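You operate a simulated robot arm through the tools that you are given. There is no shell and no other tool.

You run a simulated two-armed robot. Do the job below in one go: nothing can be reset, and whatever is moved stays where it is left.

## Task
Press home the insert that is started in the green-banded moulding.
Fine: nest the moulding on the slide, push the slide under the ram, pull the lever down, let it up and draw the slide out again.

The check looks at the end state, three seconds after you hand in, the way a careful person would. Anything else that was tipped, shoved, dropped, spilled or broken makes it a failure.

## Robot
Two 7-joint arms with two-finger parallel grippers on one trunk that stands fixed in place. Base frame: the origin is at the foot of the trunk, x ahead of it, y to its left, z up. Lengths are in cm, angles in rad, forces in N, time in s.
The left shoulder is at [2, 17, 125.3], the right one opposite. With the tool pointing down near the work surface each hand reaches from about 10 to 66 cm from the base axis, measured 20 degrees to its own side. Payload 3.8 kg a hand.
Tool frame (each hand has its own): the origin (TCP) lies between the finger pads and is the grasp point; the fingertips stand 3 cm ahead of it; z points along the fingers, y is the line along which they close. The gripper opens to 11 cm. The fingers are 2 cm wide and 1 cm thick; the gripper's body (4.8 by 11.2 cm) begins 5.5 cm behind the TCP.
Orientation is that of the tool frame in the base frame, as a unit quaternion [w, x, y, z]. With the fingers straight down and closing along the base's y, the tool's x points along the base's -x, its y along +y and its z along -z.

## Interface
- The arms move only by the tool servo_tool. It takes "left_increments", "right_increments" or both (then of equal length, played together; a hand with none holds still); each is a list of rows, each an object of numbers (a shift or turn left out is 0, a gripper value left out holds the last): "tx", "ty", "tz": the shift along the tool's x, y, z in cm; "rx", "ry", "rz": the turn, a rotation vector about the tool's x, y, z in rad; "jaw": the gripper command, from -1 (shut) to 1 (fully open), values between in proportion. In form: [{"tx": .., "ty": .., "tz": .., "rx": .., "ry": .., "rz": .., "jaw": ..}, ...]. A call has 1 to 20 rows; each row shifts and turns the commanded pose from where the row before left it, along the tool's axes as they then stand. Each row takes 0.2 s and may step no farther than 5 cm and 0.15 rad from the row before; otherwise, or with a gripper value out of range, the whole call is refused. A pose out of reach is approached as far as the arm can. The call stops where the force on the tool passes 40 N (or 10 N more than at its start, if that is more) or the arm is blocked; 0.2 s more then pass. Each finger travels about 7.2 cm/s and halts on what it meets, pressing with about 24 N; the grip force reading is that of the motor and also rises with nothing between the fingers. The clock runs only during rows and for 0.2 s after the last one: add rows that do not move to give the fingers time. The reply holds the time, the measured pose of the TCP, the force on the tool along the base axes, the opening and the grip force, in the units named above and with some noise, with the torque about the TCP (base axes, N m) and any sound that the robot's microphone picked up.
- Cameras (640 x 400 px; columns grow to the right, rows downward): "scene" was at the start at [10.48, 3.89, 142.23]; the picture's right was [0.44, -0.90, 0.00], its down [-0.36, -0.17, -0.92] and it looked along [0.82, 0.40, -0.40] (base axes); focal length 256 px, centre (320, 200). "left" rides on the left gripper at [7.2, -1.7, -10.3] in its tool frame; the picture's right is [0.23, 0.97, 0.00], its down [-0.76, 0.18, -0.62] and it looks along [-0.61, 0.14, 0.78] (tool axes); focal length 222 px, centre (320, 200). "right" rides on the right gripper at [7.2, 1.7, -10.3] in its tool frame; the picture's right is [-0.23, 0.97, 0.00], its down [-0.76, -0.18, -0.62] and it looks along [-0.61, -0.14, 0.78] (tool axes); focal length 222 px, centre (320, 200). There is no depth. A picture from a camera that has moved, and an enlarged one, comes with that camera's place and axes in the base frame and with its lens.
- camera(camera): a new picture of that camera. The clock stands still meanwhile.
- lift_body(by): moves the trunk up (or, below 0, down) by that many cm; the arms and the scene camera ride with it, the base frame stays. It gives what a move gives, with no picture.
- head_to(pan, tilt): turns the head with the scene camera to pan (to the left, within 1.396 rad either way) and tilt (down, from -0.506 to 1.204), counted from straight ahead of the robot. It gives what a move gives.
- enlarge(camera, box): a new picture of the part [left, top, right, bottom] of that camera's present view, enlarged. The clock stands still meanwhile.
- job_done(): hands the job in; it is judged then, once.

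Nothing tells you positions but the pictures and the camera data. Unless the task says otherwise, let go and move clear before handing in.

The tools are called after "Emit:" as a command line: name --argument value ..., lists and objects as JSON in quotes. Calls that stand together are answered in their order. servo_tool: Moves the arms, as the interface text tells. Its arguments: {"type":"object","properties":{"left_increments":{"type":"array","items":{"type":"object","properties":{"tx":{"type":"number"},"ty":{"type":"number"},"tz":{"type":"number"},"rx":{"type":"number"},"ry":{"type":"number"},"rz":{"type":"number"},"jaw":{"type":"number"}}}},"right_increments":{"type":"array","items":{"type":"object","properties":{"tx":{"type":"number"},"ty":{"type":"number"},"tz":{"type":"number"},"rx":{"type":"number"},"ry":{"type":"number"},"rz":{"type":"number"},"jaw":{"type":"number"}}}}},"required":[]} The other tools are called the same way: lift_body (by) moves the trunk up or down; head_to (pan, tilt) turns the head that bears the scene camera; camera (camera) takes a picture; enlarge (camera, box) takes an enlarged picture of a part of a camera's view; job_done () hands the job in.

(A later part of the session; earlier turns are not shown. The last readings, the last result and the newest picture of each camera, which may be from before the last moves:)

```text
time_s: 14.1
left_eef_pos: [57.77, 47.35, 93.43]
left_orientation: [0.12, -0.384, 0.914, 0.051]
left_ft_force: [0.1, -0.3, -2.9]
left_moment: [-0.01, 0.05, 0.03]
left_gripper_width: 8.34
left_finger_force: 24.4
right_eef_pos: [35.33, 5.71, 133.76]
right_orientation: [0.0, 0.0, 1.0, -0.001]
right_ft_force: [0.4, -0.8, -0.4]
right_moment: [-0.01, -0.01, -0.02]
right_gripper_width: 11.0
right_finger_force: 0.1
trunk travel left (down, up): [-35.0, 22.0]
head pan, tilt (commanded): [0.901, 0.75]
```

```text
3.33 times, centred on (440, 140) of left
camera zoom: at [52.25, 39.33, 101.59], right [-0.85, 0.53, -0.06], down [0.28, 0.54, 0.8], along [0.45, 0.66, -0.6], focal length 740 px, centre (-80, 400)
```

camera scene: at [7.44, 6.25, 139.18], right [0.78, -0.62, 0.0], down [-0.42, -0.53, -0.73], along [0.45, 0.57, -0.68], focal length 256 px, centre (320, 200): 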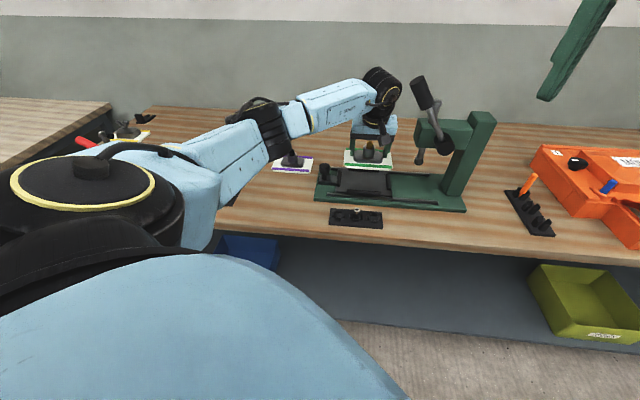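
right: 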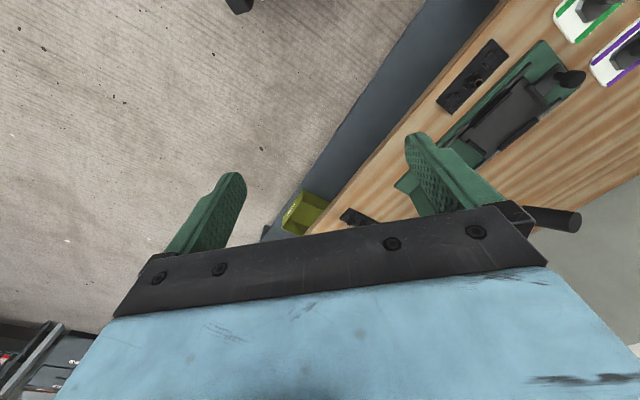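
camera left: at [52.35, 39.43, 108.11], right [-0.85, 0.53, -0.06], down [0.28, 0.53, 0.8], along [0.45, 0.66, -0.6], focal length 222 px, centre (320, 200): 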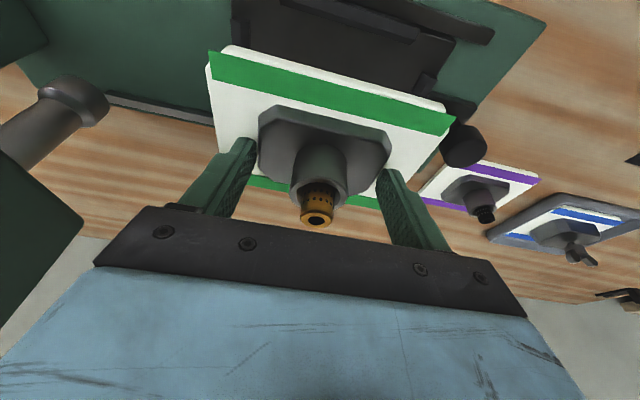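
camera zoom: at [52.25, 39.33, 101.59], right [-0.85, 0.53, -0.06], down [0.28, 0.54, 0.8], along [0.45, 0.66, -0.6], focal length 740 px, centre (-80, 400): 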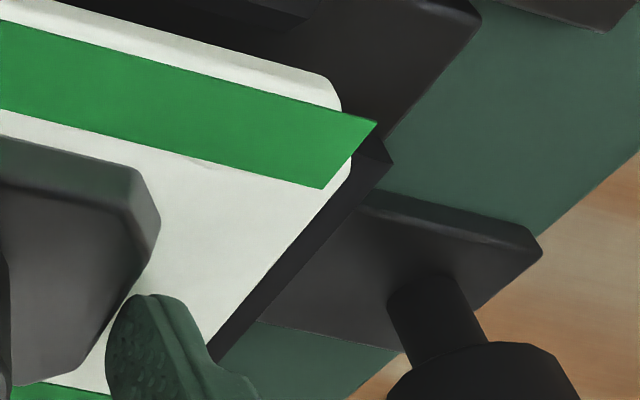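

The plate's yaw matches the nest; it needs about 2 mm toward the knob and ~2.5 mm away from me. I'll correct and lower another 0.9 cm.

Emit:
servo_tool --left_increments '[{"tx": -0.242, "ty": 0.17, "tz": 0.064}, {"tx": 0.116, "tz": 0.435}, {"tx": 0.116, "tz": 0.435}]'

Emit:
enlarge --camera "scene" --box '[320, 140, 416, 200]'

Emit:
enlarge --camera "left" --box '[160, 0, 480, 200]'

```text
time_s: 14.9
left_eef_pos: [57.74, 47.59, 92.64]
left_orientation: [0.12, -0.383, 0.914, 0.05]
left_ft_force: [-0.2, 0.4, -3.0]
left_moment: [-0.02, 0.03, -0.02]
left_gripper_width: 8.34
left_finger_force: 24.2
right_eef_pos: [35.28, 5.56, 133.63]
right_orientation: [-0.001, 0.001, 1.0, 0.0]
right_ft_force: [0.2, -0.4, -0.9]
right_moment: [0.02, 0.06, -0.01]
right_gripper_width: 10.99
right_finger_force: 0.0
trunk travel left (down, up): [-35.0, 22.0]
head pan, tilt (commanded): [0.901, 0.75]
```

```text
6.67 times, centred on (368, 170) of scene
camera zoom: at [7.35, 6.33, 139.18], right [0.78, -0.62, 0.0], down [-0.42, -0.53, -0.73], along [0.45, 0.57, -0.68], focal length 1709 px, centre (0, 400)
```

zoom: 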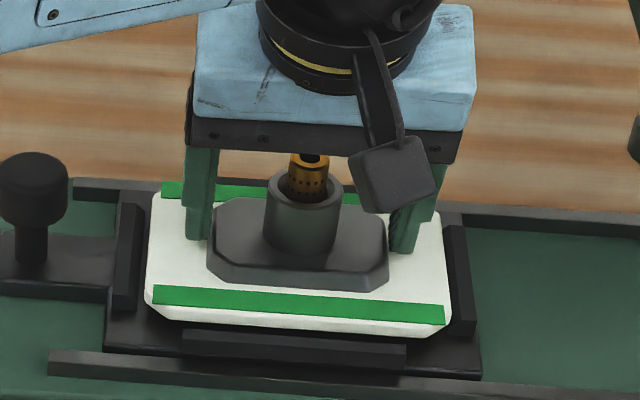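

```text
2.00 times, centred on (320, 100) of left
camera zoom: at [52.23, 39.59, 100.72], right [-0.85, 0.53, -0.06], down [0.28, 0.54, 0.8], along [0.45, 0.66, -0.6], focal length 444 px, centre (320, 400)
```

zoom: 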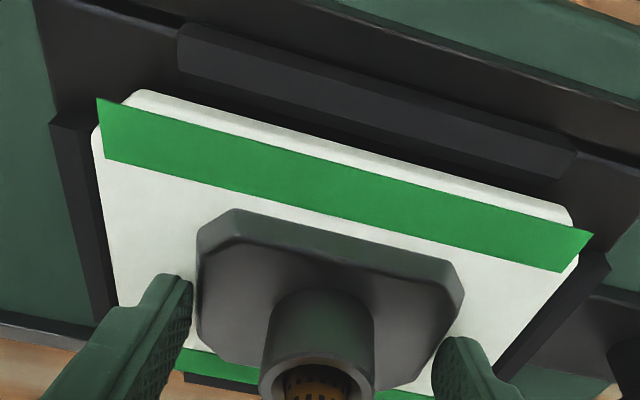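

Both ends are now balanced within the rails. Lowering in small steps to seat it, watching the force.

Emit:
servo_tool --left_increments '[{"tx": 0.052, "tz": 0.193}, {"tx": 0.052, "tz": 0.193}]'

Emit:
enlarge --camera "scene" --box '[320, 140, 416, 200]'

```text
time_s: 15.5
left_eef_pos: [57.73, 47.74, 92.31]
left_orientation: [0.119, -0.384, 0.914, 0.051]
left_ft_force: [-0.8, -0.2, -3.4]
left_moment: [-0.03, 0.03, -0.03]
left_gripper_width: 8.33
left_finger_force: 23.3
right_eef_pos: [35.2, 5.54, 133.58]
right_orientation: [0.0, 0.0, 1.0, 0.0]
right_ft_force: [0.0, -0.3, -1.3]
right_moment: [0.01, 0.01, -0.02]
right_gripper_width: 11.01
right_finger_force: 0.1
trunk travel left (down, up): [-35.0, 22.0]
head pan, tilt (commanded): [0.901, 0.75]
```

```text
6.67 times, centred on (368, 170) of scene
camera zoom: at [7.35, 6.33, 139.18], right [0.78, -0.62, 0.0], down [-0.42, -0.53, -0.73], along [0.45, 0.57, -0.68], focal length 1709 px, centre (0, 400)
```

zoom: 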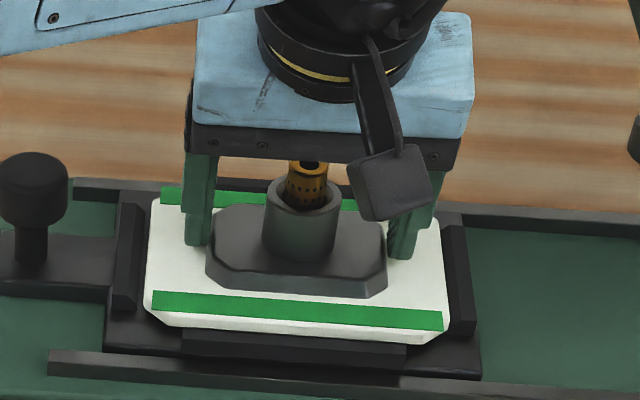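

Still free (only weight felt). Continuing down in 2 mm steps.

Emit:
servo_tool --left_increments '[{"tx": 0.039, "tz": 0.145}, {"tx": 0.039, "tz": 0.145}]'

```text
time_s: 16.1
left_eef_pos: [57.85, 47.65, 92.11]
left_orientation: [0.119, -0.384, 0.914, 0.05]
left_ft_force: [0.3, -0.3, -2.4]
left_moment: [0.0, 0.02, 0.0]
left_gripper_width: 8.32
left_finger_force: 24.1
right_eef_pos: [35.3, 5.51, 133.76]
right_orientation: [0.0, 0.0, 1.0, 0.0]
right_ft_force: [-0.3, -0.1, 0.7]
right_moment: [0.02, -0.02, -0.01]
right_gripper_width: 10.99
right_finger_force: 0.1
trunk travel left (down, up): [-35.0, 22.0]
head pan, tilt (commanded): [0.901, 0.75]
```

Emit:
servo_tool --left_increments '[{"tx": 0.039, "tz": 0.145}, {"tx": 0.039, "tz": 0.145}]'

Emit:
enlarge --camera "scene" --box '[320, 140, 416, 200]'

Emit:
enlarge --camera "left" --box '[160, 0, 480, 200]'

```text
time_s: 16.7
left_eef_pos: [57.78, 47.68, 92.1]
left_orientation: [0.12, -0.384, 0.914, 0.051]
left_ft_force: [-2.0, -0.9, 5.4]
left_moment: [0.24, 0.44, 0.11]
left_gripper_width: 8.3
left_finger_force: 24.3
right_eef_pos: [35.11, 5.5, 133.69]
right_orientation: [0.0, 0.0, 1.0, 0.0]
right_ft_force: [0.4, 0.0, 0.2]
right_moment: [0.01, 0.0, -0.01]
right_gripper_width: 11.02
right_finger_force: 0.1
trunk travel left (down, up): [-35.0, 22.0]
head pan, tilt (commanded): [0.901, 0.75]
```

```text
6.67 times, centred on (368, 170) of scene
camera zoom: at [7.25, 6.25, 139.2], right [0.78, -0.62, 0.0], down [-0.42, -0.53, -0.73], along [0.45, 0.57, -0.68], focal length 1709 px, centre (0, 400)
```

zoom: 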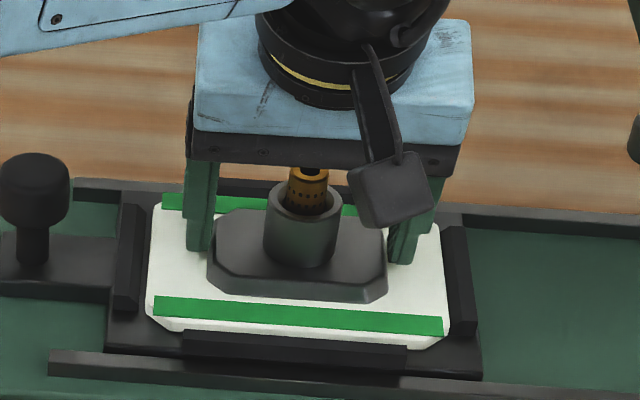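

```text
2.00 times, centred on (320, 100) of left
camera zoom: at [52.29, 39.56, 100.03], right [-0.85, 0.53, -0.06], down [0.27, 0.54, 0.8], along [0.45, 0.66, -0.6], focal length 444 px, centre (320, 400)
```

zoom: 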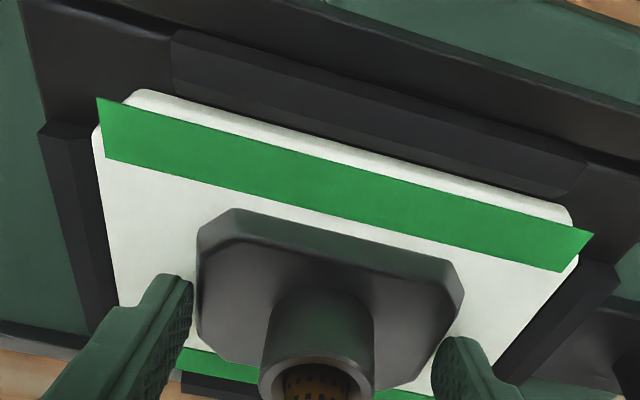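

Contact felt (Fz ≈ +5 N), mostly at the knob-side end. I'll zoom in to see if it's riding a rail or seated.

Emit:
enlarge --camera "left" --box '[400, 90, 490, 190]'

Emit:
enlarge --camera "left" --box '[170, 20, 260, 120]'

Emit:
enlarge --camera "scene" --box '[330, 165, 362, 195]'

Emit:
enlarge --camera "scene" --box '[370, 165, 402, 195]'

```text
4.00 times, centred on (445, 140) of left
camera zoom: at [52.29, 39.56, 100.03], right [-0.85, 0.53, -0.06], down [0.27, 0.54, 0.8], along [0.45, 0.66, -0.6], focal length 888 px, centre (-180, 440)
```

zoom: 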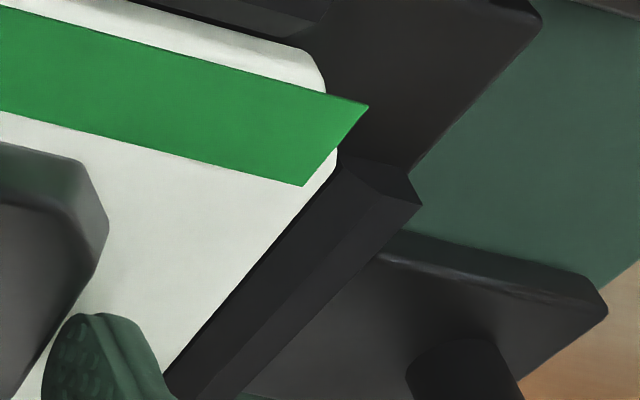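

```text
4.00 times, centred on (215, 70) of left
camera zoom: at [52.29, 39.56, 100.03], right [-0.85, 0.53, -0.06], down [0.27, 0.54, 0.8], along [0.45, 0.66, -0.6], focal length 888 px, centre (740, 720)
```

zoom: 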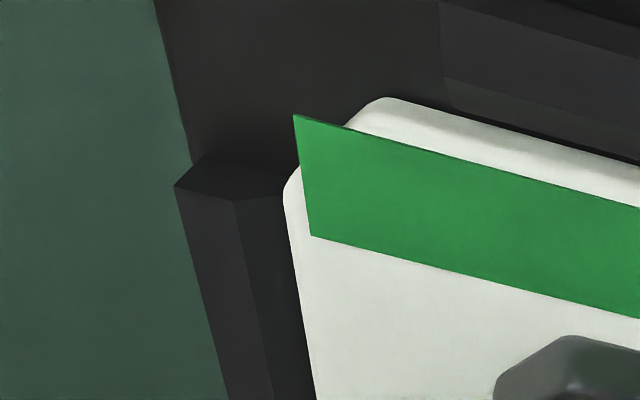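

```text
13.33 times, centred on (346, 180) of scene
camera zoom: at [7.25, 6.25, 139.2], right [0.78, -0.62, 0.0], down [-0.42, -0.53, -0.73], along [0.45, 0.57, -0.68], focal length 3418 px, centre (-27, 467)
```

zoom: 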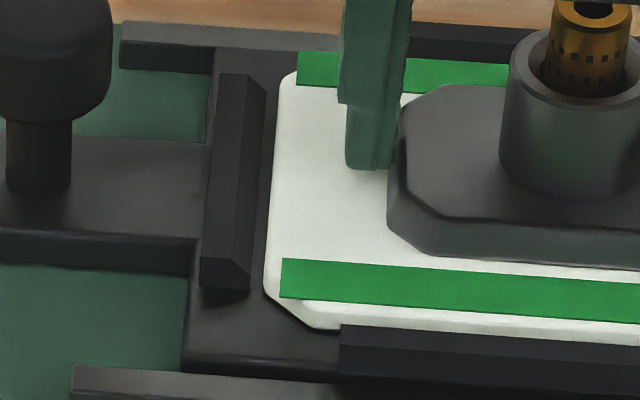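

```text
13.33 times, centred on (386, 180) of scene
camera zoom: at [7.25, 6.25, 139.2], right [0.78, -0.62, 0.0], down [-0.42, -0.53, -0.73], along [0.45, 0.57, -0.68], focal length 3418 px, centre (-560, 467)
```

zoom: 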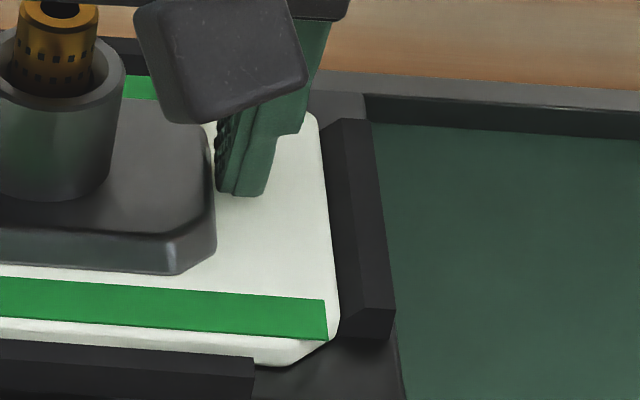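

The plate edges lie inside all rails (gaps ~3 mm left, ~2 mm right), so it's resting on the slide. I'll relieve the downward push slightly and open the fingers.

Emit:
servo_tool --left_increments '[{"tx": -0.04, "tz": -0.15}, {"jaw": 0.6}, {"jaw": 0.7}, {"jaw": 0.82}, {"jaw": 0.82}]'

Emit:
enlarge --camera "scene" --box '[320, 140, 416, 200]'

Emit:
enlarge --camera "left" --box '[160, 0, 480, 200]'

```text
time_s: 17.9
left_eef_pos: [57.59, 47.74, 91.98]
left_orientation: [0.12, -0.383, 0.914, 0.05]
left_ft_force: [-0.4, -0.5, 0.1]
left_moment: [0.0, -0.04, -0.01]
left_gripper_width: 9.99
left_finger_force: 0.1
right_eef_pos: [35.3, 5.61, 133.68]
right_orientation: [0.0, 0.0, 1.0, 0.0]
right_ft_force: [-0.3, -0.2, 0.3]
right_moment: [0.02, 0.03, -0.01]
right_gripper_width: 10.99
right_finger_force: 0.0
trunk travel left (down, up): [-35.0, 22.0]
head pan, tilt (commanded): [0.901, 0.75]
```

```text
6.67 times, centred on (368, 170) of scene
camera zoom: at [7.32, 6.31, 139.18], right [0.78, -0.62, 0.0], down [-0.42, -0.53, -0.73], along [0.45, 0.57, -0.68], focal length 1709 px, centre (0, 400)
```

zoom: 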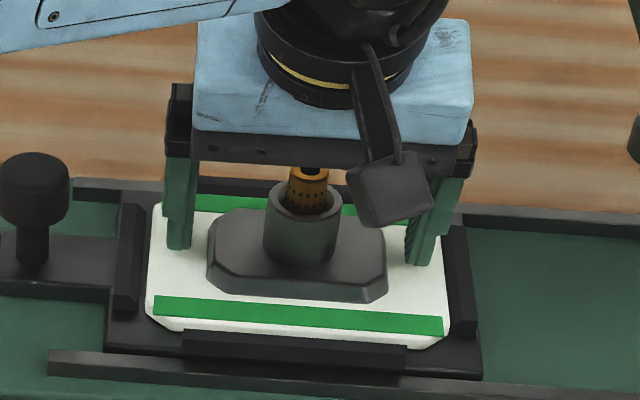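

```text
2.00 times, centred on (320, 100) of left
camera zoom: at [52.25, 39.58, 100.05], right [-0.85, 0.53, -0.06], down [0.28, 0.54, 0.8], along [0.45, 0.66, -0.6], focal length 444 px, centre (320, 400)
```

zoom: 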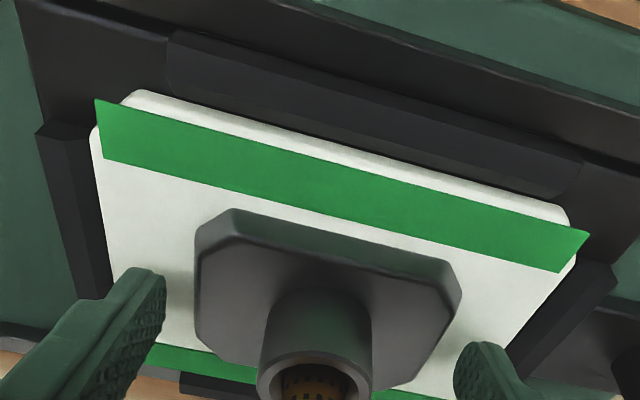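

Released; the moulding sits in the nest. Retreating straight up and checking.

Emit:
servo_tool --left_increments '[{"tx": -0.257, "tz": -0.966}, {"tx": -0.514, "tz": -1.933}, {"tx": -0.514, "tz": -1.933}, {"tx": -0.514, "tz": -1.933}, {"tx": -0.514, "tz": -1.933}, {"tx": -0.514, "tz": -1.933}]'

Emit:
camera --camera "scene"

Emit:
enlarge --camera "scene" --box '[320, 140, 416, 200]'

Emit:
camera --camera "left"

```text
time_s: 19.3
left_eef_pos: [57.62, 47.72, 102.99]
left_orientation: [0.119, -0.384, 0.914, 0.05]
left_ft_force: [-0.6, 0.3, -1.0]
left_moment: [0.01, -0.01, -0.02]
left_gripper_width: 10.04
left_finger_force: 0.1
right_eef_pos: [35.14, 5.62, 133.75]
right_orientation: [0.0, 0.0, 1.0, -0.001]
right_ft_force: [0.2, -0.5, -0.8]
right_moment: [-0.01, 0.01, 0.0]
right_gripper_width: 11.0
right_finger_force: 0.1
trunk travel left (down, up): [-35.0, 22.0]
head pan, tilt (commanded): [0.901, 0.75]
```

```text
taken
camera scene: at [7.29, 6.29, 139.19], right [0.78, -0.62, 0.0], down [-0.42, -0.53, -0.73], along [0.45, 0.57, -0.68], focal length 256 px, centre (320, 200)
```

scene: 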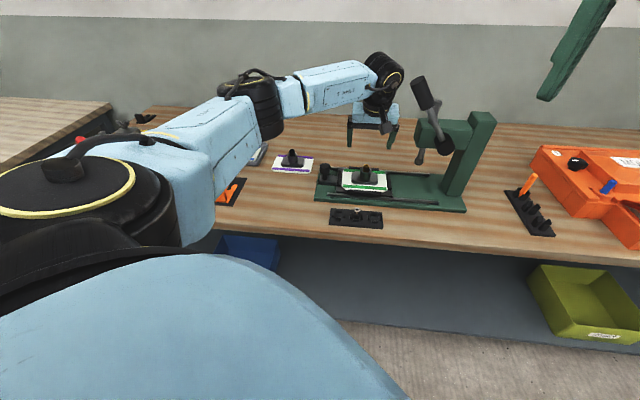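

```text
6.67 times, centred on (368, 170) of scene
camera zoom: at [7.29, 6.29, 139.19], right [0.78, -0.62, 0.0], down [-0.42, -0.53, -0.73], along [0.45, 0.57, -0.68], focal length 1709 px, centre (0, 400)
```

zoom: 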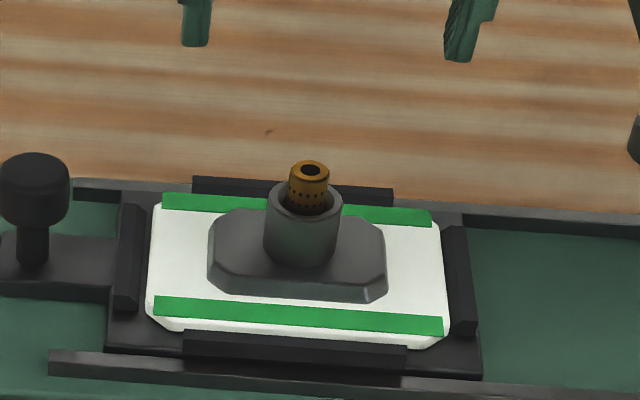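

```text
taken
camera left: at [52.21, 39.67, 111.06], right [-0.85, 0.53, -0.06], down [0.28, 0.54, 0.8], along [0.45, 0.66, -0.6], focal length 222 px, centre (320, 200)
```

left: 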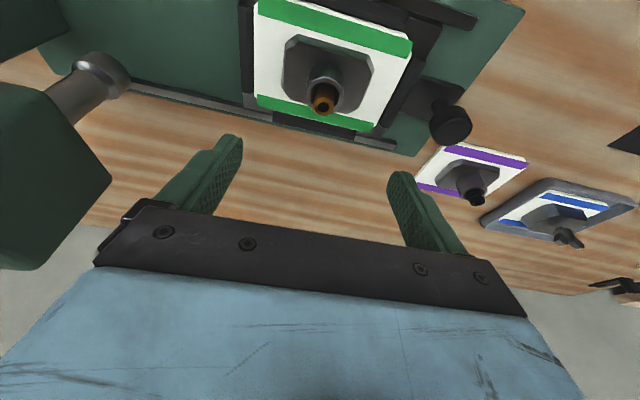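

The moulding is nicely seated in the nest, with the insert standing well below the ram nose. Next I'll move above the slide's knob, yaw the hand and lean it more, so the wrist stays clear of the lever during the push.

Emit:
servo_tool --left_increments '[{"tx": -0.15, "ty": 3.07, "tz": 0.04}, {"tx": -0.15, "ty": 3.07, "tz": 0.04}, {"tx": -0.15, "ty": 3.07, "tz": 0.04}, {"tx": -0.15, "ty": 3.07, "tz": 0.04}, {"rx": 0.0374, "rz": 0.1406, "jaw": 0.1}, {"rx": 0.0374, "rz": 0.1406, "jaw": 0.1}, {"rx": 0.0374, "rz": 0.1406, "jaw": 0.1}, {"ry": -0.13, "jaw": 0.1}, {"ry": -0.13, "jaw": 0.1}]'

Emit:
camera --camera "scene"

Emit:
camera --camera "left"

Emit:
enlarge --camera "scene" --box '[290, 110, 410, 200]'

```text
time_s: 21.3
left_eef_pos: [49.47, 56.61, 102.79]
left_orientation: [0.254, -0.171, 0.951, 0.046]
left_ft_force: [0.5, 0.3, -1.1]
left_moment: [0.02, 0.01, 0.01]
left_gripper_width: 6.04
left_finger_force: 0.1
right_eef_pos: [35.23, 5.58, 133.57]
right_orientation: [0.0, 0.0, 1.0, 0.0]
right_ft_force: [0.1, -0.2, -0.1]
right_moment: [0.03, 0.03, 0.01]
right_gripper_width: 11.01
right_finger_force: 0.1
trunk travel left (down, up): [-35.0, 22.0]
head pan, tilt (commanded): [0.901, 0.75]
```

```text
taken
camera scene: at [7.31, 6.3, 139.18], right [0.78, -0.62, 0.0], down [-0.42, -0.53, -0.73], along [0.45, 0.57, -0.68], focal length 256 px, centre (320, 200)
```

scene: 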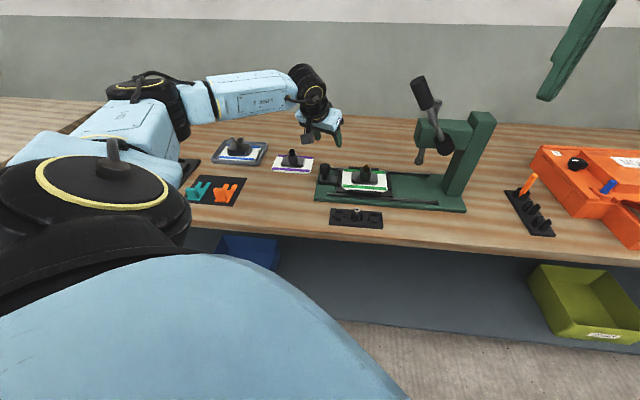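

```text
taken
camera left: at [39.43, 51.14, 108.16], right [-0.52, 0.84, -0.11], down [0.27, 0.29, 0.92], along [0.81, 0.45, -0.38], focal length 222 px, centre (320, 200)
```

left: 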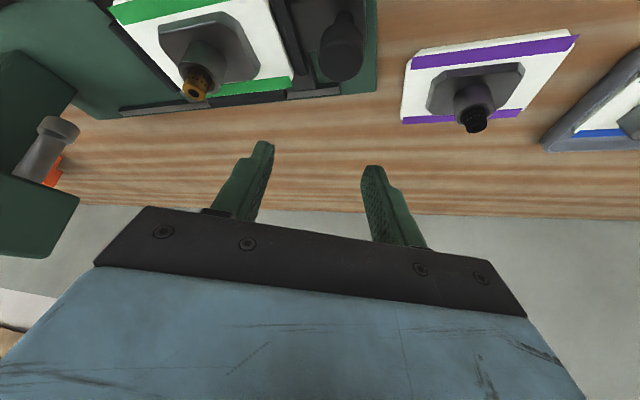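

```text
4.44 times, centred on (350, 155) of scene
camera zoom: at [7.31, 6.3, 139.18], right [0.78, -0.62, 0.0], down [-0.42, -0.53, -0.73], along [0.45, 0.57, -0.68], focal length 1139 px, centre (187, 400)
```

zoom: 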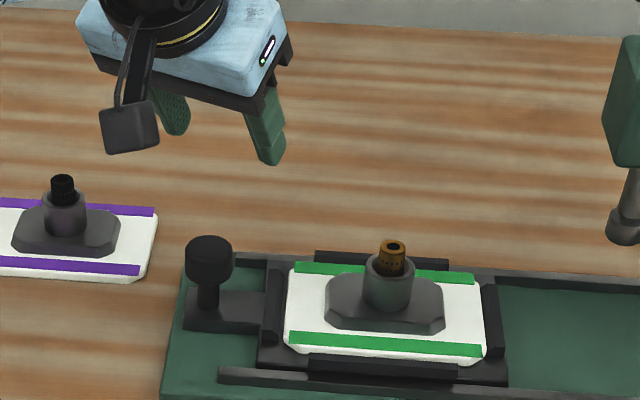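

The hand is yawed, leaned and clear. Zooming on the knob to refine its position.

Emit:
enlarge --camera "left" --box '[280, 0, 400, 110]'

Emit:
enlarge --camera "scene" --box '[315, 150, 355, 190]'

```text
3.64 times, centred on (340, 55) of left
camera zoom: at [39.43, 51.14, 108.16], right [-0.52, 0.84, -0.11], down [0.27, 0.29, 0.92], along [0.81, 0.45, -0.38], focal length 808 px, centre (247, 727)
```

zoom: 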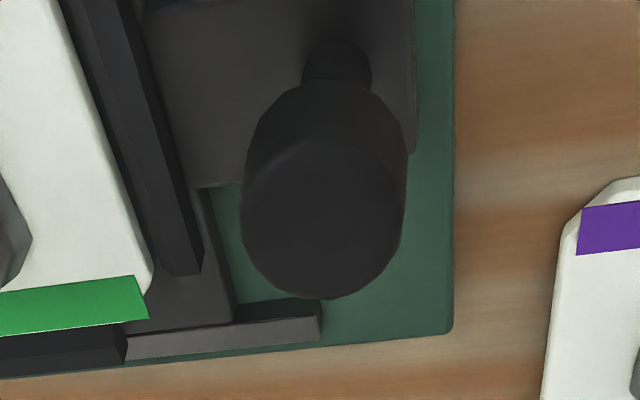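

```text
10.00 times, centred on (335, 170) of scene
camera zoom: at [7.31, 6.3, 139.18], right [0.78, -0.62, 0.0], down [-0.42, -0.53, -0.73], along [0.45, 0.57, -0.68], focal length 2563 px, centre (170, 500)
```

zoom: 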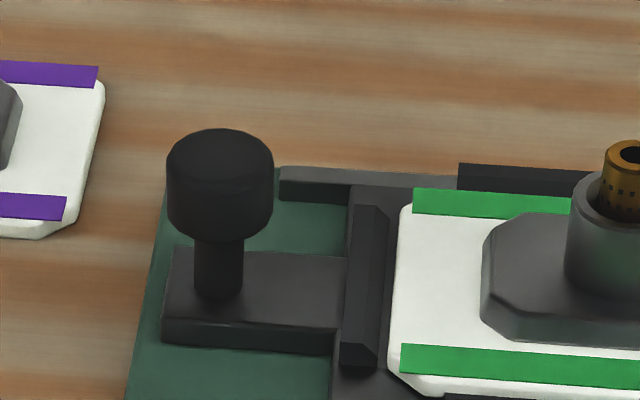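

Knob head centre is at about (49.45, 57.0), z 90–92, radius ≈1.6. Descending to straddle it.

Emit:
servo_tool --left_increments '[{"tx": 1.157, "ty": 0.075, "tz": 1.83}, {"tx": 1.157, "ty": 0.075, "tz": 1.83}, {"tx": 1.157, "ty": 0.075, "tz": 1.83}, {"tx": 1.157, "ty": 0.075, "tz": 1.83}]'

Emit:
camera --camera "left"

Emit:
enlarge --camera "scene" --box '[290, 130, 386, 190]'

```text
time_s: 22.3
left_eef_pos: [48.97, 57.13, 94.08]
left_orientation: [0.252, -0.172, 0.951, 0.046]
left_ft_force: [0.2, -0.1, -0.5]
left_moment: [-0.04, 0.0, -0.01]
left_gripper_width: 6.06
left_finger_force: 0.0
right_eef_pos: [35.31, 5.59, 133.71]
right_orientation: [0.0, 0.0, 1.0, 0.0]
right_ft_force: [-0.2, -0.6, -0.5]
right_moment: [-0.03, -0.01, 0.0]
right_gripper_width: 11.0
right_finger_force: 0.1
trunk travel left (down, up): [-35.0, 22.0]
head pan, tilt (commanded): [0.901, 0.75]
```

```text
taken
camera left: at [39.01, 51.44, 99.47], right [-0.53, 0.84, -0.11], down [0.27, 0.29, 0.92], along [0.81, 0.45, -0.38], focal length 222 px, centre (320, 200)
```

left: 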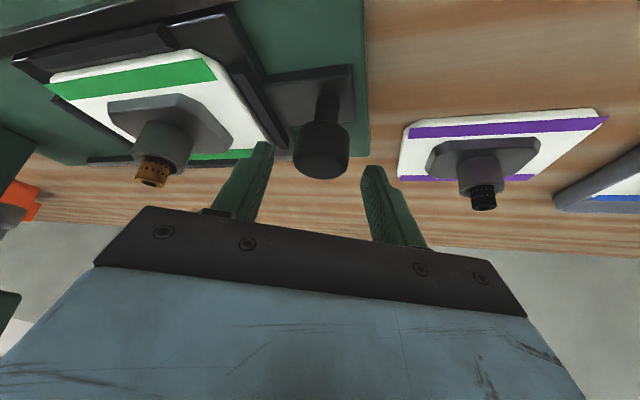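

```text
6.67 times, centred on (338, 160) of scene
camera zoom: at [7.33, 6.32, 139.18], right [0.78, -0.62, 0.0], down [-0.42, -0.53, -0.73], along [0.45, 0.57, -0.68], focal length 1709 px, centre (200, 467)
```

zoom: 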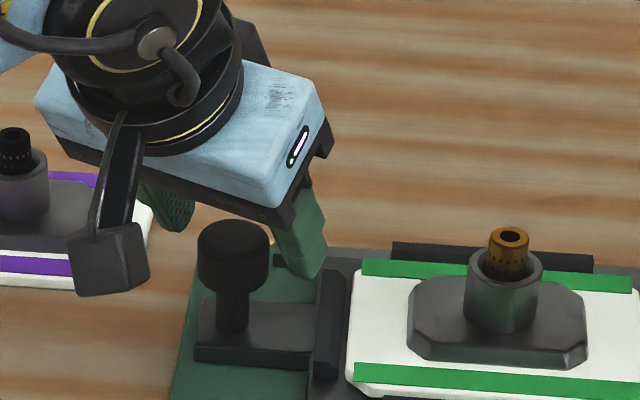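

Well centred on the knob. Narrowing the jaws slightly and lowering the last 2 cm, then gripping.

Emit:
servo_tool --left_increments '[{"jaw": -0.1}, {"tx": 0.5, "ty": 0.03, "tz": 0.8}, {"tx": 0.5, "ty": 0.03, "tz": 0.8}]'

Emit:
camera --camera "left"

Emit:
enlarge --camera "scene" --box '[290, 130, 386, 190]'

```text
time_s: 23.1
left_eef_pos: [48.99, 56.98, 92.32]
left_orientation: [0.253, -0.172, 0.951, 0.046]
left_ft_force: [0.3, -0.8, -0.4]
left_moment: [0.0, -0.01, 0.01]
left_gripper_width: 4.97
left_finger_force: 0.1
right_eef_pos: [35.42, 5.43, 133.74]
right_orientation: [0.0, 0.0, 1.0, 0.001]
right_ft_force: [-0.8, -0.3, 0.6]
right_moment: [-0.01, -0.04, -0.01]
right_gripper_width: 11.0
right_finger_force: 0.0
trunk travel left (down, up): [-35.0, 22.0]
head pan, tilt (commanded): [0.901, 0.75]
```

```text
taken
camera left: at [38.85, 51.43, 97.64], right [-0.53, 0.84, -0.11], down [0.27, 0.29, 0.92], along [0.81, 0.45, -0.38], focal length 222 px, centre (320, 200)
```

left: 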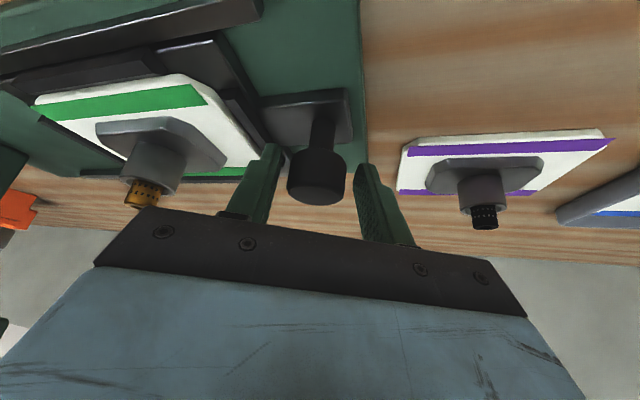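

```text
6.67 times, centred on (338, 160) of scene
camera zoom: at [7.32, 6.31, 139.18], right [0.78, -0.62, 0.0], down [-0.42, -0.53, -0.73], along [0.45, 0.57, -0.68], focal length 1709 px, centre (200, 467)
```

zoom: 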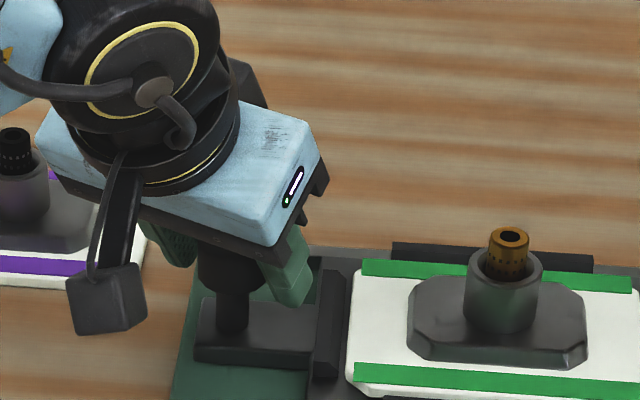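

Knob is between the pads. Closing to grip it.

Emit:
servo_tool --left_increments '[{"jaw": -0.3}, {"jaw": -1}, {"jaw": -1}, {"jaw": -1}]'

Emit:
enlarge --camera "scene" --box '[290, 130, 386, 190]'

```text
time_s: 24.1
left_eef_pos: [48.92, 56.85, 92.28]
left_orientation: [0.253, -0.171, 0.951, 0.045]
left_ft_force: [0.9, -6.6, -2.8]
left_moment: [-0.13, -0.62, -0.2]
left_gripper_width: 3.33
left_finger_force: 45.0
right_eef_pos: [35.23, 5.51, 133.74]
right_orientation: [0.0, 0.0, 1.0, 0.0]
right_ft_force: [-0.4, 0.2, 0.2]
right_moment: [0.02, -0.01, 0.02]
right_gripper_width: 11.02
right_finger_force: 0.0
trunk travel left (down, up): [-35.0, 22.0]
head pan, tilt (commanded): [0.901, 0.75]
```

```text
6.67 times, centred on (338, 160) of scene
camera zoom: at [7.34, 6.24, 139.18], right [0.78, -0.62, 0.0], down [-0.42, -0.53, -0.73], along [0.45, 0.57, -0.68], focal length 1709 px, centre (200, 467)
```

zoom: 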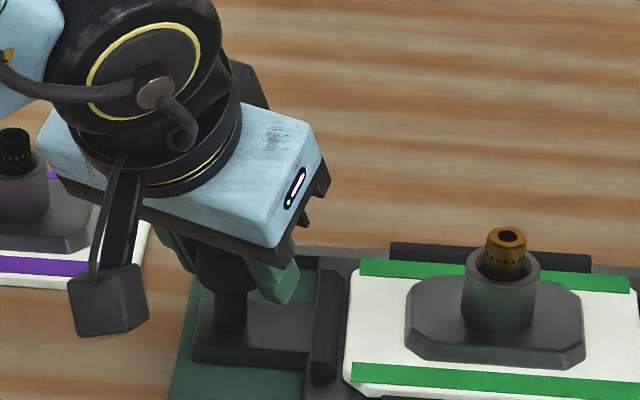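

Knob gripped (3.3 cm). Now pushing the slide along the bench axis toward the ram, 3 cm first, watching forces.

Emit:
servo_tool --left_increments '[{"tx": -0.277, "ty": -0.679, "tz": 0.159}, {"tx": -0.277, "ty": -0.679, "tz": 0.159}, {"tx": -0.277, "ty": -0.679, "tz": 0.159}, {"tx": -0.277, "ty": -0.679, "tz": 0.159}]'

Emit:
camera --camera "scene"

```text
time_s: 25.1
left_eef_pos: [50.9, 54.78, 92.37]
left_orientation: [0.253, -0.172, 0.951, 0.046]
left_ft_force: [-0.2, -1.7, -3.2]
left_moment: [-0.05, 1.03, 0.03]
left_gripper_width: 3.33
left_finger_force: 45.2
right_eef_pos: [35.26, 5.56, 133.67]
right_orientation: [0.0, 0.0, 1.0, 0.0]
right_ft_force: [-0.8, 0.0, 0.0]
right_moment: [-0.02, 0.02, 0.0]
right_gripper_width: 10.99
right_finger_force: 0.0
trunk travel left (down, up): [-35.0, 22.0]
head pan, tilt (commanded): [0.901, 0.75]
```

```text
taken
camera scene: at [7.36, 6.3, 139.18], right [0.78, -0.62, 0.0], down [-0.42, -0.53, -0.73], along [0.45, 0.57, -0.68], focal length 256 px, centre (320, 200)
```

scene: 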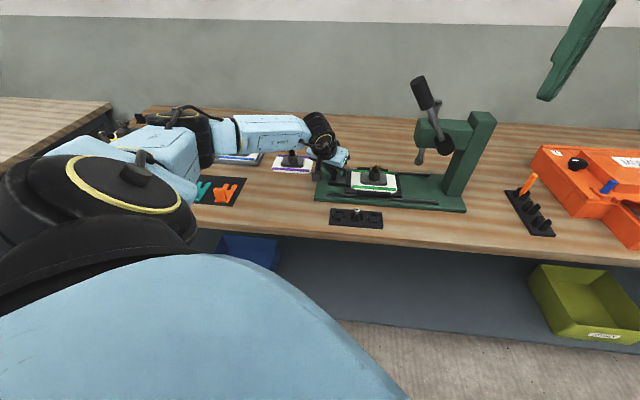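

The slide moves smoothly. Continuing 8 cm more.

Emit:
servo_tool --left_increments '[{"tx": -0.295, "ty": -0.724, "tz": 0.169}, {"tx": -0.295, "ty": -0.724, "tz": 0.169}, {"tx": -0.295, "ty": -0.724, "tz": 0.169}, {"tx": -0.295, "ty": -0.724, "tz": 0.169}, {"tx": -0.295, "ty": -0.724, "tz": 0.169}, {"tx": -0.295, "ty": -0.724, "tz": 0.169}, {"tx": -0.295, "ty": -0.724, "tz": 0.169}, {"tx": -0.295, "ty": -0.724, "tz": 0.169}, {"tx": -0.295, "ty": -0.724, "tz": 0.169}, {"tx": -0.295, "ty": -0.724, "tz": 0.169}]'

Emit:
camera --camera "scene"

Emit:
enlarge --camera "scene" --box '[310, 70, 470, 215]'

```text
time_s: 27.3
left_eef_pos: [56.73, 49.07, 92.33]
left_orientation: [0.253, -0.171, 0.951, 0.045]
left_ft_force: [-10.0, -12.2, 1.2]
left_moment: [-0.05, -0.36, -0.05]
left_gripper_width: 3.29
left_finger_force: 44.9
right_eef_pos: [35.13, 5.36, 133.71]
right_orientation: [0.0, 0.0, 1.0, 0.002]
right_ft_force: [-0.4, 0.3, -0.2]
right_moment: [-0.03, -0.02, -0.02]
right_gripper_width: 11.02
right_finger_force: 0.1
trunk travel left (down, up): [-35.0, 22.0]
head pan, tilt (commanded): [0.901, 0.75]
```

```text
taken
camera scene: at [7.17, 6.15, 139.2], right [0.78, -0.62, 0.0], down [-0.42, -0.53, -0.73], along [0.46, 0.57, -0.68], focal length 256 px, centre (320, 200)
```

scene: 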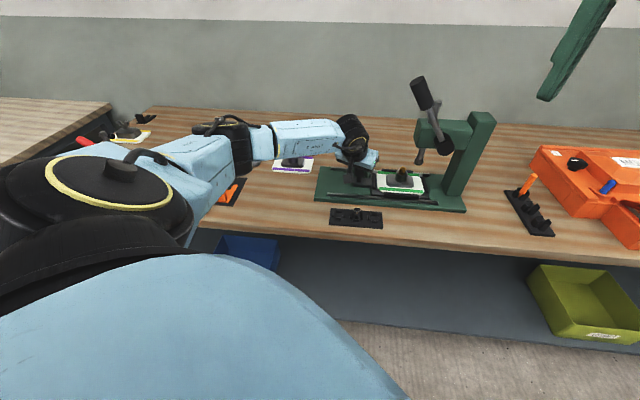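

```text
2.76 times, centred on (390, 142) of scene
camera zoom: at [7.17, 6.15, 139.2], right [0.78, -0.62, 0.0], down [-0.42, -0.53, -0.73], along [0.46, 0.57, -0.68], focal length 707 px, centre (127, 359)
```

zoom: 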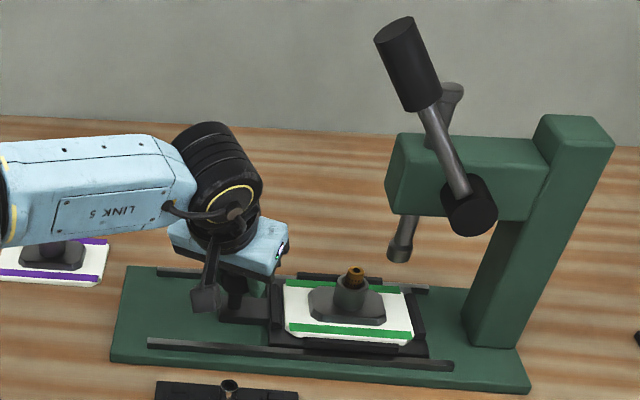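

The slide advanced 11 cm, with some sideways force building (guides run slightly different from my heading). I'll relax the lateral error and see.

Emit:
servo_tool --left_increments '[{"tx": 0.118, "ty": -0.064, "tz": -0.068}, {}]'

```text
time_s: 27.9
left_eef_pos: [56.62, 49.11, 92.35]
left_orientation: [0.253, -0.172, 0.951, 0.047]
left_ft_force: [-4.2, -5.6, -1.2]
left_moment: [-0.11, -0.24, -0.33]
left_gripper_width: 3.31
left_finger_force: 44.8
right_eef_pos: [35.16, 5.54, 133.72]
right_orientation: [0.0, 0.0, 1.0, 0.0]
right_ft_force: [0.4, -0.5, -0.1]
right_moment: [0.02, 0.04, -0.01]
right_gripper_width: 10.98
right_finger_force: 0.0
trunk travel left (down, up): [-35.0, 22.0]
head pan, tilt (commanded): [0.901, 0.75]
```

Force halved as expected (guide heading differs by ~1°). Continuing with corrected heading, 3 cm.

Emit:
servo_tool --left_increments '[{"tx": 0.079, "ty": -0.042, "tz": -0.045}, {"tx": -0.177, "ty": -0.457, "tz": 0.102}, {"tx": -0.177, "ty": -0.457, "tz": 0.102}, {"tx": -0.177, "ty": -0.457, "tz": 0.102}, {"tx": -0.177, "ty": -0.457, "tz": 0.102}, {"tx": -0.177, "ty": -0.457, "tz": 0.102}, {"tx": -0.177, "ty": -0.457, "tz": 0.102}]'

Emit:
enlarge --camera "scene" --box '[310, 70, 470, 215]'

Emit:
camera --camera "left"

```text
time_s: 29.5
left_eef_pos: [58.77, 46.95, 92.31]
left_orientation: [0.254, -0.172, 0.951, 0.046]
left_ft_force: [6.0, 6.6, 5.7]
left_moment: [-0.08, 1.04, -0.08]
left_gripper_width: 3.32
left_finger_force: 45.2
right_eef_pos: [35.31, 5.63, 133.75]
right_orientation: [0.0, 0.001, 1.0, 0.0]
right_ft_force: [-0.2, 0.5, 0.0]
right_moment: [-0.01, -0.01, -0.05]
right_gripper_width: 10.99
right_finger_force: 0.2
trunk travel left (down, up): [-35.0, 22.0]
head pan, tilt (commanded): [0.901, 0.75]
```

```text
2.76 times, centred on (390, 142) of scene
camera zoom: at [7.37, 6.35, 139.18], right [0.78, -0.62, 0.0], down [-0.42, -0.53, -0.73], along [0.45, 0.57, -0.68], focal length 707 px, centre (127, 359)
```

zoom: 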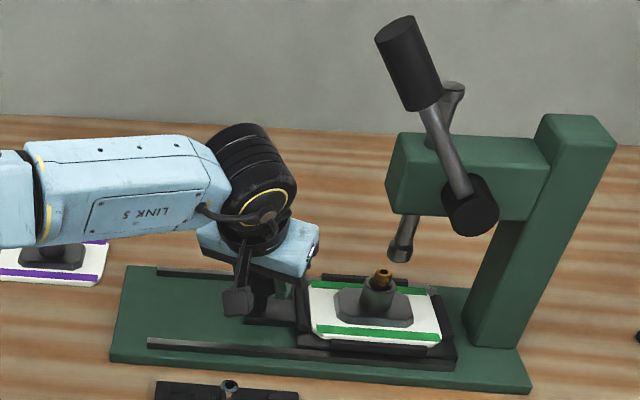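

```text
taken
camera left: at [48.73, 41.41, 97.62], right [-0.53, 0.84, -0.11], down [0.26, 0.29, 0.92], along [0.81, 0.45, -0.37], focal length 222 px, centre (320, 200)
```

left: 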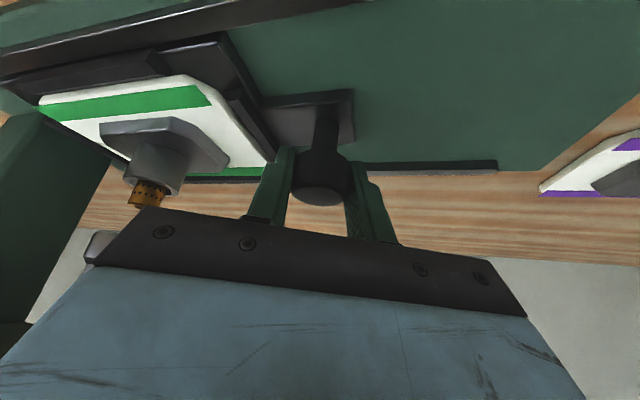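

Slight overcorrection; adjusting, and creeping the last ~1.2 cm toward the stop.

Emit:
servo_tool --left_increments '[{"tx": -0.094, "ty": 0.051, "tz": 0.054}, {"tx": -0.108, "ty": -0.273, "tz": 0.062}, {"tx": -0.108, "ty": -0.273, "tz": 0.062}, {"tx": -0.108, "ty": -0.273, "tz": 0.062}]'

Emit:
enlarge --camera "scene" --box '[350, 110, 470, 215]'

```text
time_s: 30.5
left_eef_pos: [59.35, 46.28, 92.39]
left_orientation: [0.254, -0.172, 0.951, 0.045]
left_ft_force: [9.0, 6.3, 2.7]
left_moment: [0.44, -1.21, -0.13]
left_gripper_width: 3.34
left_finger_force: 44.8
right_eef_pos: [35.37, 5.58, 133.75]
right_orientation: [0.0, 0.0, 1.0, 0.0]
right_ft_force: [0.3, -1.1, 0.3]
right_moment: [0.0, 0.01, 0.02]
right_gripper_width: 10.98
right_finger_force: 0.1
trunk travel left (down, up): [-35.0, 22.0]
head pan, tilt (commanded): [0.901, 0.75]
```

```text
3.81 times, centred on (410, 162) of scene
camera zoom: at [7.39, 6.35, 139.18], right [0.78, -0.62, 0.0], down [-0.42, -0.53, -0.73], along [0.45, 0.57, -0.68], focal length 976 px, centre (-23, 343)
```

zoom: 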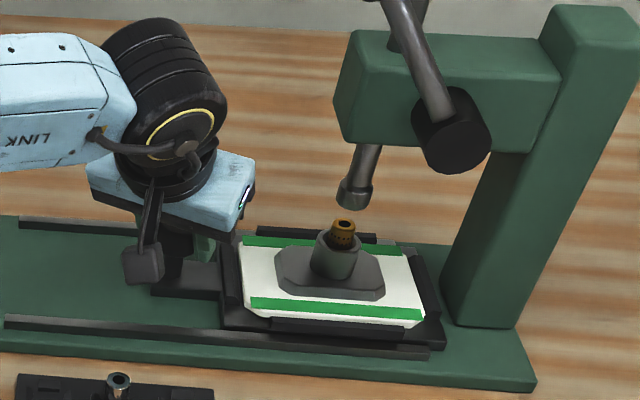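

The insert is almost under the ram. I'll relax the lateral force and creep to find the end stop.

Emit:
servo_tool --left_increments '[{"tx": -0.118, "ty": 0.064, "tz": 0.068}, {"tx": -0.073, "ty": -0.181, "tz": 0.042}, {"tx": -0.073, "ty": -0.181, "tz": 0.042}]'

```text
time_s: 31.3
left_eef_pos: [59.59, 46.31, 92.34]
left_orientation: [0.251, -0.172, 0.951, 0.047]
left_ft_force: [-10.4, 1.3, 9.7]
left_moment: [-0.17, 0.1, -0.36]
left_gripper_width: 3.32
left_finger_force: 44.9
right_eef_pos: [35.06, 5.55, 133.81]
right_orientation: [0.001, 0.0, 1.0, 0.0]
right_ft_force: [0.6, -0.3, 0.1]
right_moment: [0.0, 0.01, 0.02]
right_gripper_width: 11.01
right_finger_force: 0.1
trunk travel left (down, up): [-35.0, 22.0]
head pan, tilt (commanded): [0.901, 0.75]
```

Resistance along the push is rising (~8 N) — likely the stop. One more small nudge to confirm.

Emit:
servo_tool --left_increments '[{"tx": -0.034, "ty": -0.22, "tz": 0.02}, {}]'

Emit:
enlarge --camera "scene" --box '[350, 110, 470, 215]'

Emit:
enlarge --camera "scene" --box '[380, 140, 420, 180]'

Emit:
camera --camera "left"

```text
time_s: 31.9
left_eef_pos: [59.46, 46.17, 92.21]
left_orientation: [0.252, -0.173, 0.951, 0.048]
left_ft_force: [-16.9, 8.3, 8.9]
left_moment: [0.18, 0.88, 0.0]
left_gripper_width: 3.34
left_finger_force: 44.5
right_eef_pos: [34.86, 5.57, 133.78]
right_orientation: [0.0, 0.001, 1.0, 0.0]
right_ft_force: [0.2, -0.8, 0.0]
right_moment: [0.03, -0.01, 0.0]
right_gripper_width: 11.02
right_finger_force: 0.0
trunk travel left (down, up): [-35.0, 22.0]
head pan, tilt (commanded): [0.901, 0.75]
```

```text
3.81 times, centred on (410, 162) of scene
camera zoom: at [7.02, 6.34, 139.2], right [0.78, -0.62, 0.0], down [-0.42, -0.53, -0.73], along [0.46, 0.57, -0.68], focal length 976 px, centre (-23, 343)
```

zoom: 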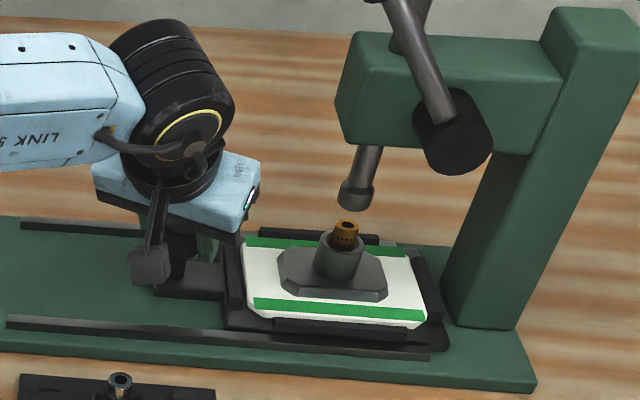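

```text
10.00 times, centred on (400, 160) of scene
camera zoom: at [7.02, 6.34, 139.2], right [0.78, -0.62, 0.0], down [-0.42, -0.53, -0.73], along [0.46, 0.57, -0.68], focal length 2563 px, centre (-480, 600)
```

zoom: 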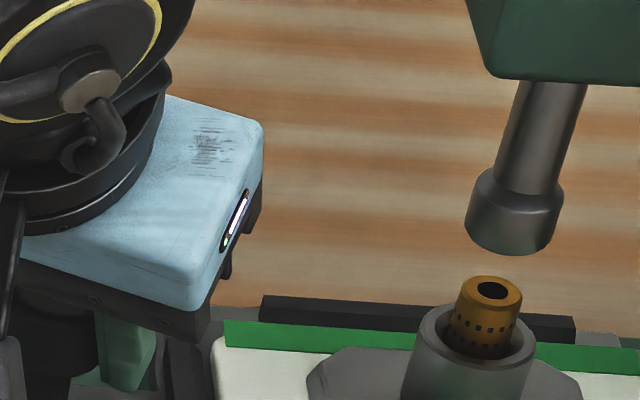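

```text
taken
camera left: at [49.55, 40.59, 97.65], right [-0.53, 0.84, -0.11], down [0.27, 0.29, 0.92], along [0.81, 0.46, -0.38], focal length 222 px, centre (320, 200)
```

left: 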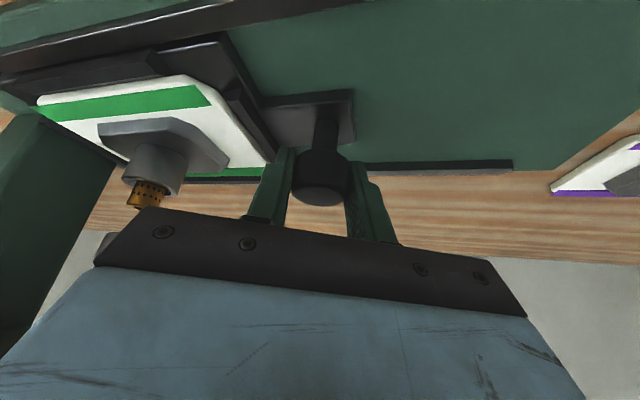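

The slide is against its stop (push force rose to ~18 N with no travel) and the insert lines up under the ram nose. I'll ease the push, release the knob and back the hand out along its approach line.

Emit:
servo_tool --left_increments '[{"tx": 0.073, "ty": 0.181, "tz": -0.042}, {"jaw": -0.3}, {"jaw": -0.1}, {"jaw": -0.1}, {"tz": -1.5}, {"tz": -2.5}, {"tz": -3}, {"tz": -3}, {"tz": -3}]'

Emit:
camera --camera "scene"

Emit:
enlarge --camera "scene" --box '[310, 60, 510, 220]'

Emit:
camera --camera "left"

```text
time_s: 33.9
left_eef_pos: [53.46, 43.88, 103.66]
left_orientation: [0.253, -0.172, 0.951, 0.046]
left_ft_force: [0.2, 0.3, 0.1]
left_moment: [0.02, 0.01, 0.02]
left_gripper_width: 4.94
left_finger_force: 0.0
right_eef_pos: [35.28, 5.43, 133.72]
right_orientation: [0.0, 0.0, 1.0, -0.001]
right_ft_force: [-0.7, -1.2, -0.3]
right_moment: [0.0, -0.04, 0.01]
right_gripper_width: 11.03
right_finger_force: 0.0
trunk travel left (down, up): [-35.0, 22.0]
head pan, tilt (commanded): [0.901, 0.75]
```

```text
taken
camera scene: at [7.26, 6.28, 139.19], right [0.78, -0.62, 0.0], down [-0.42, -0.53, -0.73], along [0.45, 0.57, -0.68], focal length 256 px, centre (320, 200)
```

scene: 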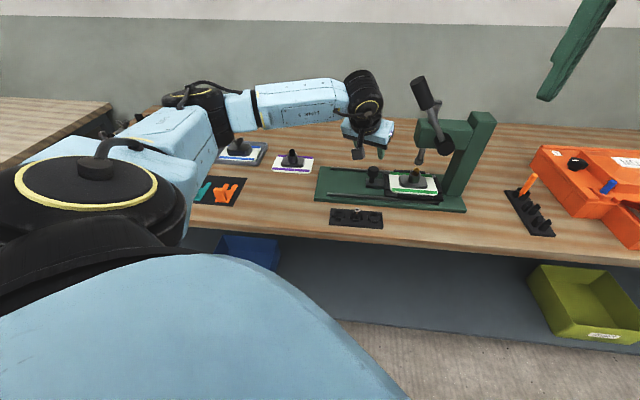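

```text
2.50 times, centred on (410, 140) of scene
camera zoom: at [7.26, 6.28, 139.19], right [0.78, -0.62, 0.0], down [-0.42, -0.53, -0.73], along [0.45, 0.57, -0.68], focal length 641 px, centre (95, 350)
```

zoom: 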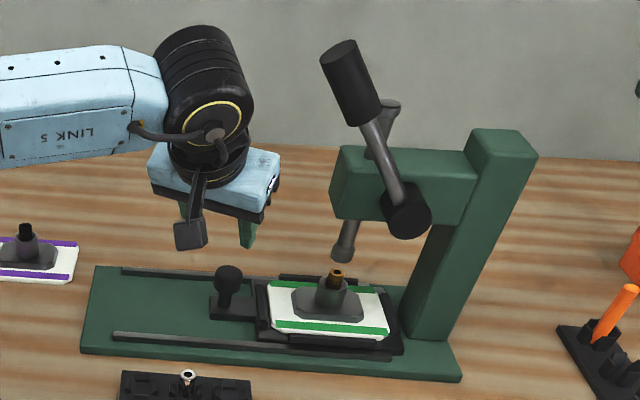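

```text
taken
camera left: at [43.43, 38.33, 108.94], right [-0.53, 0.84, -0.11], down [0.27, 0.29, 0.92], along [0.81, 0.45, -0.38], focal length 222 px, centre (320, 200)
```

left: 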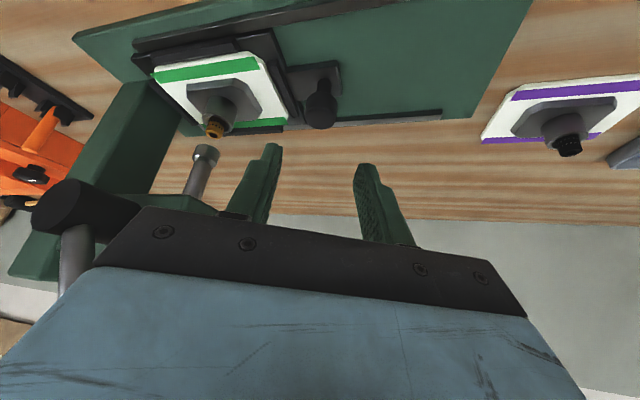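

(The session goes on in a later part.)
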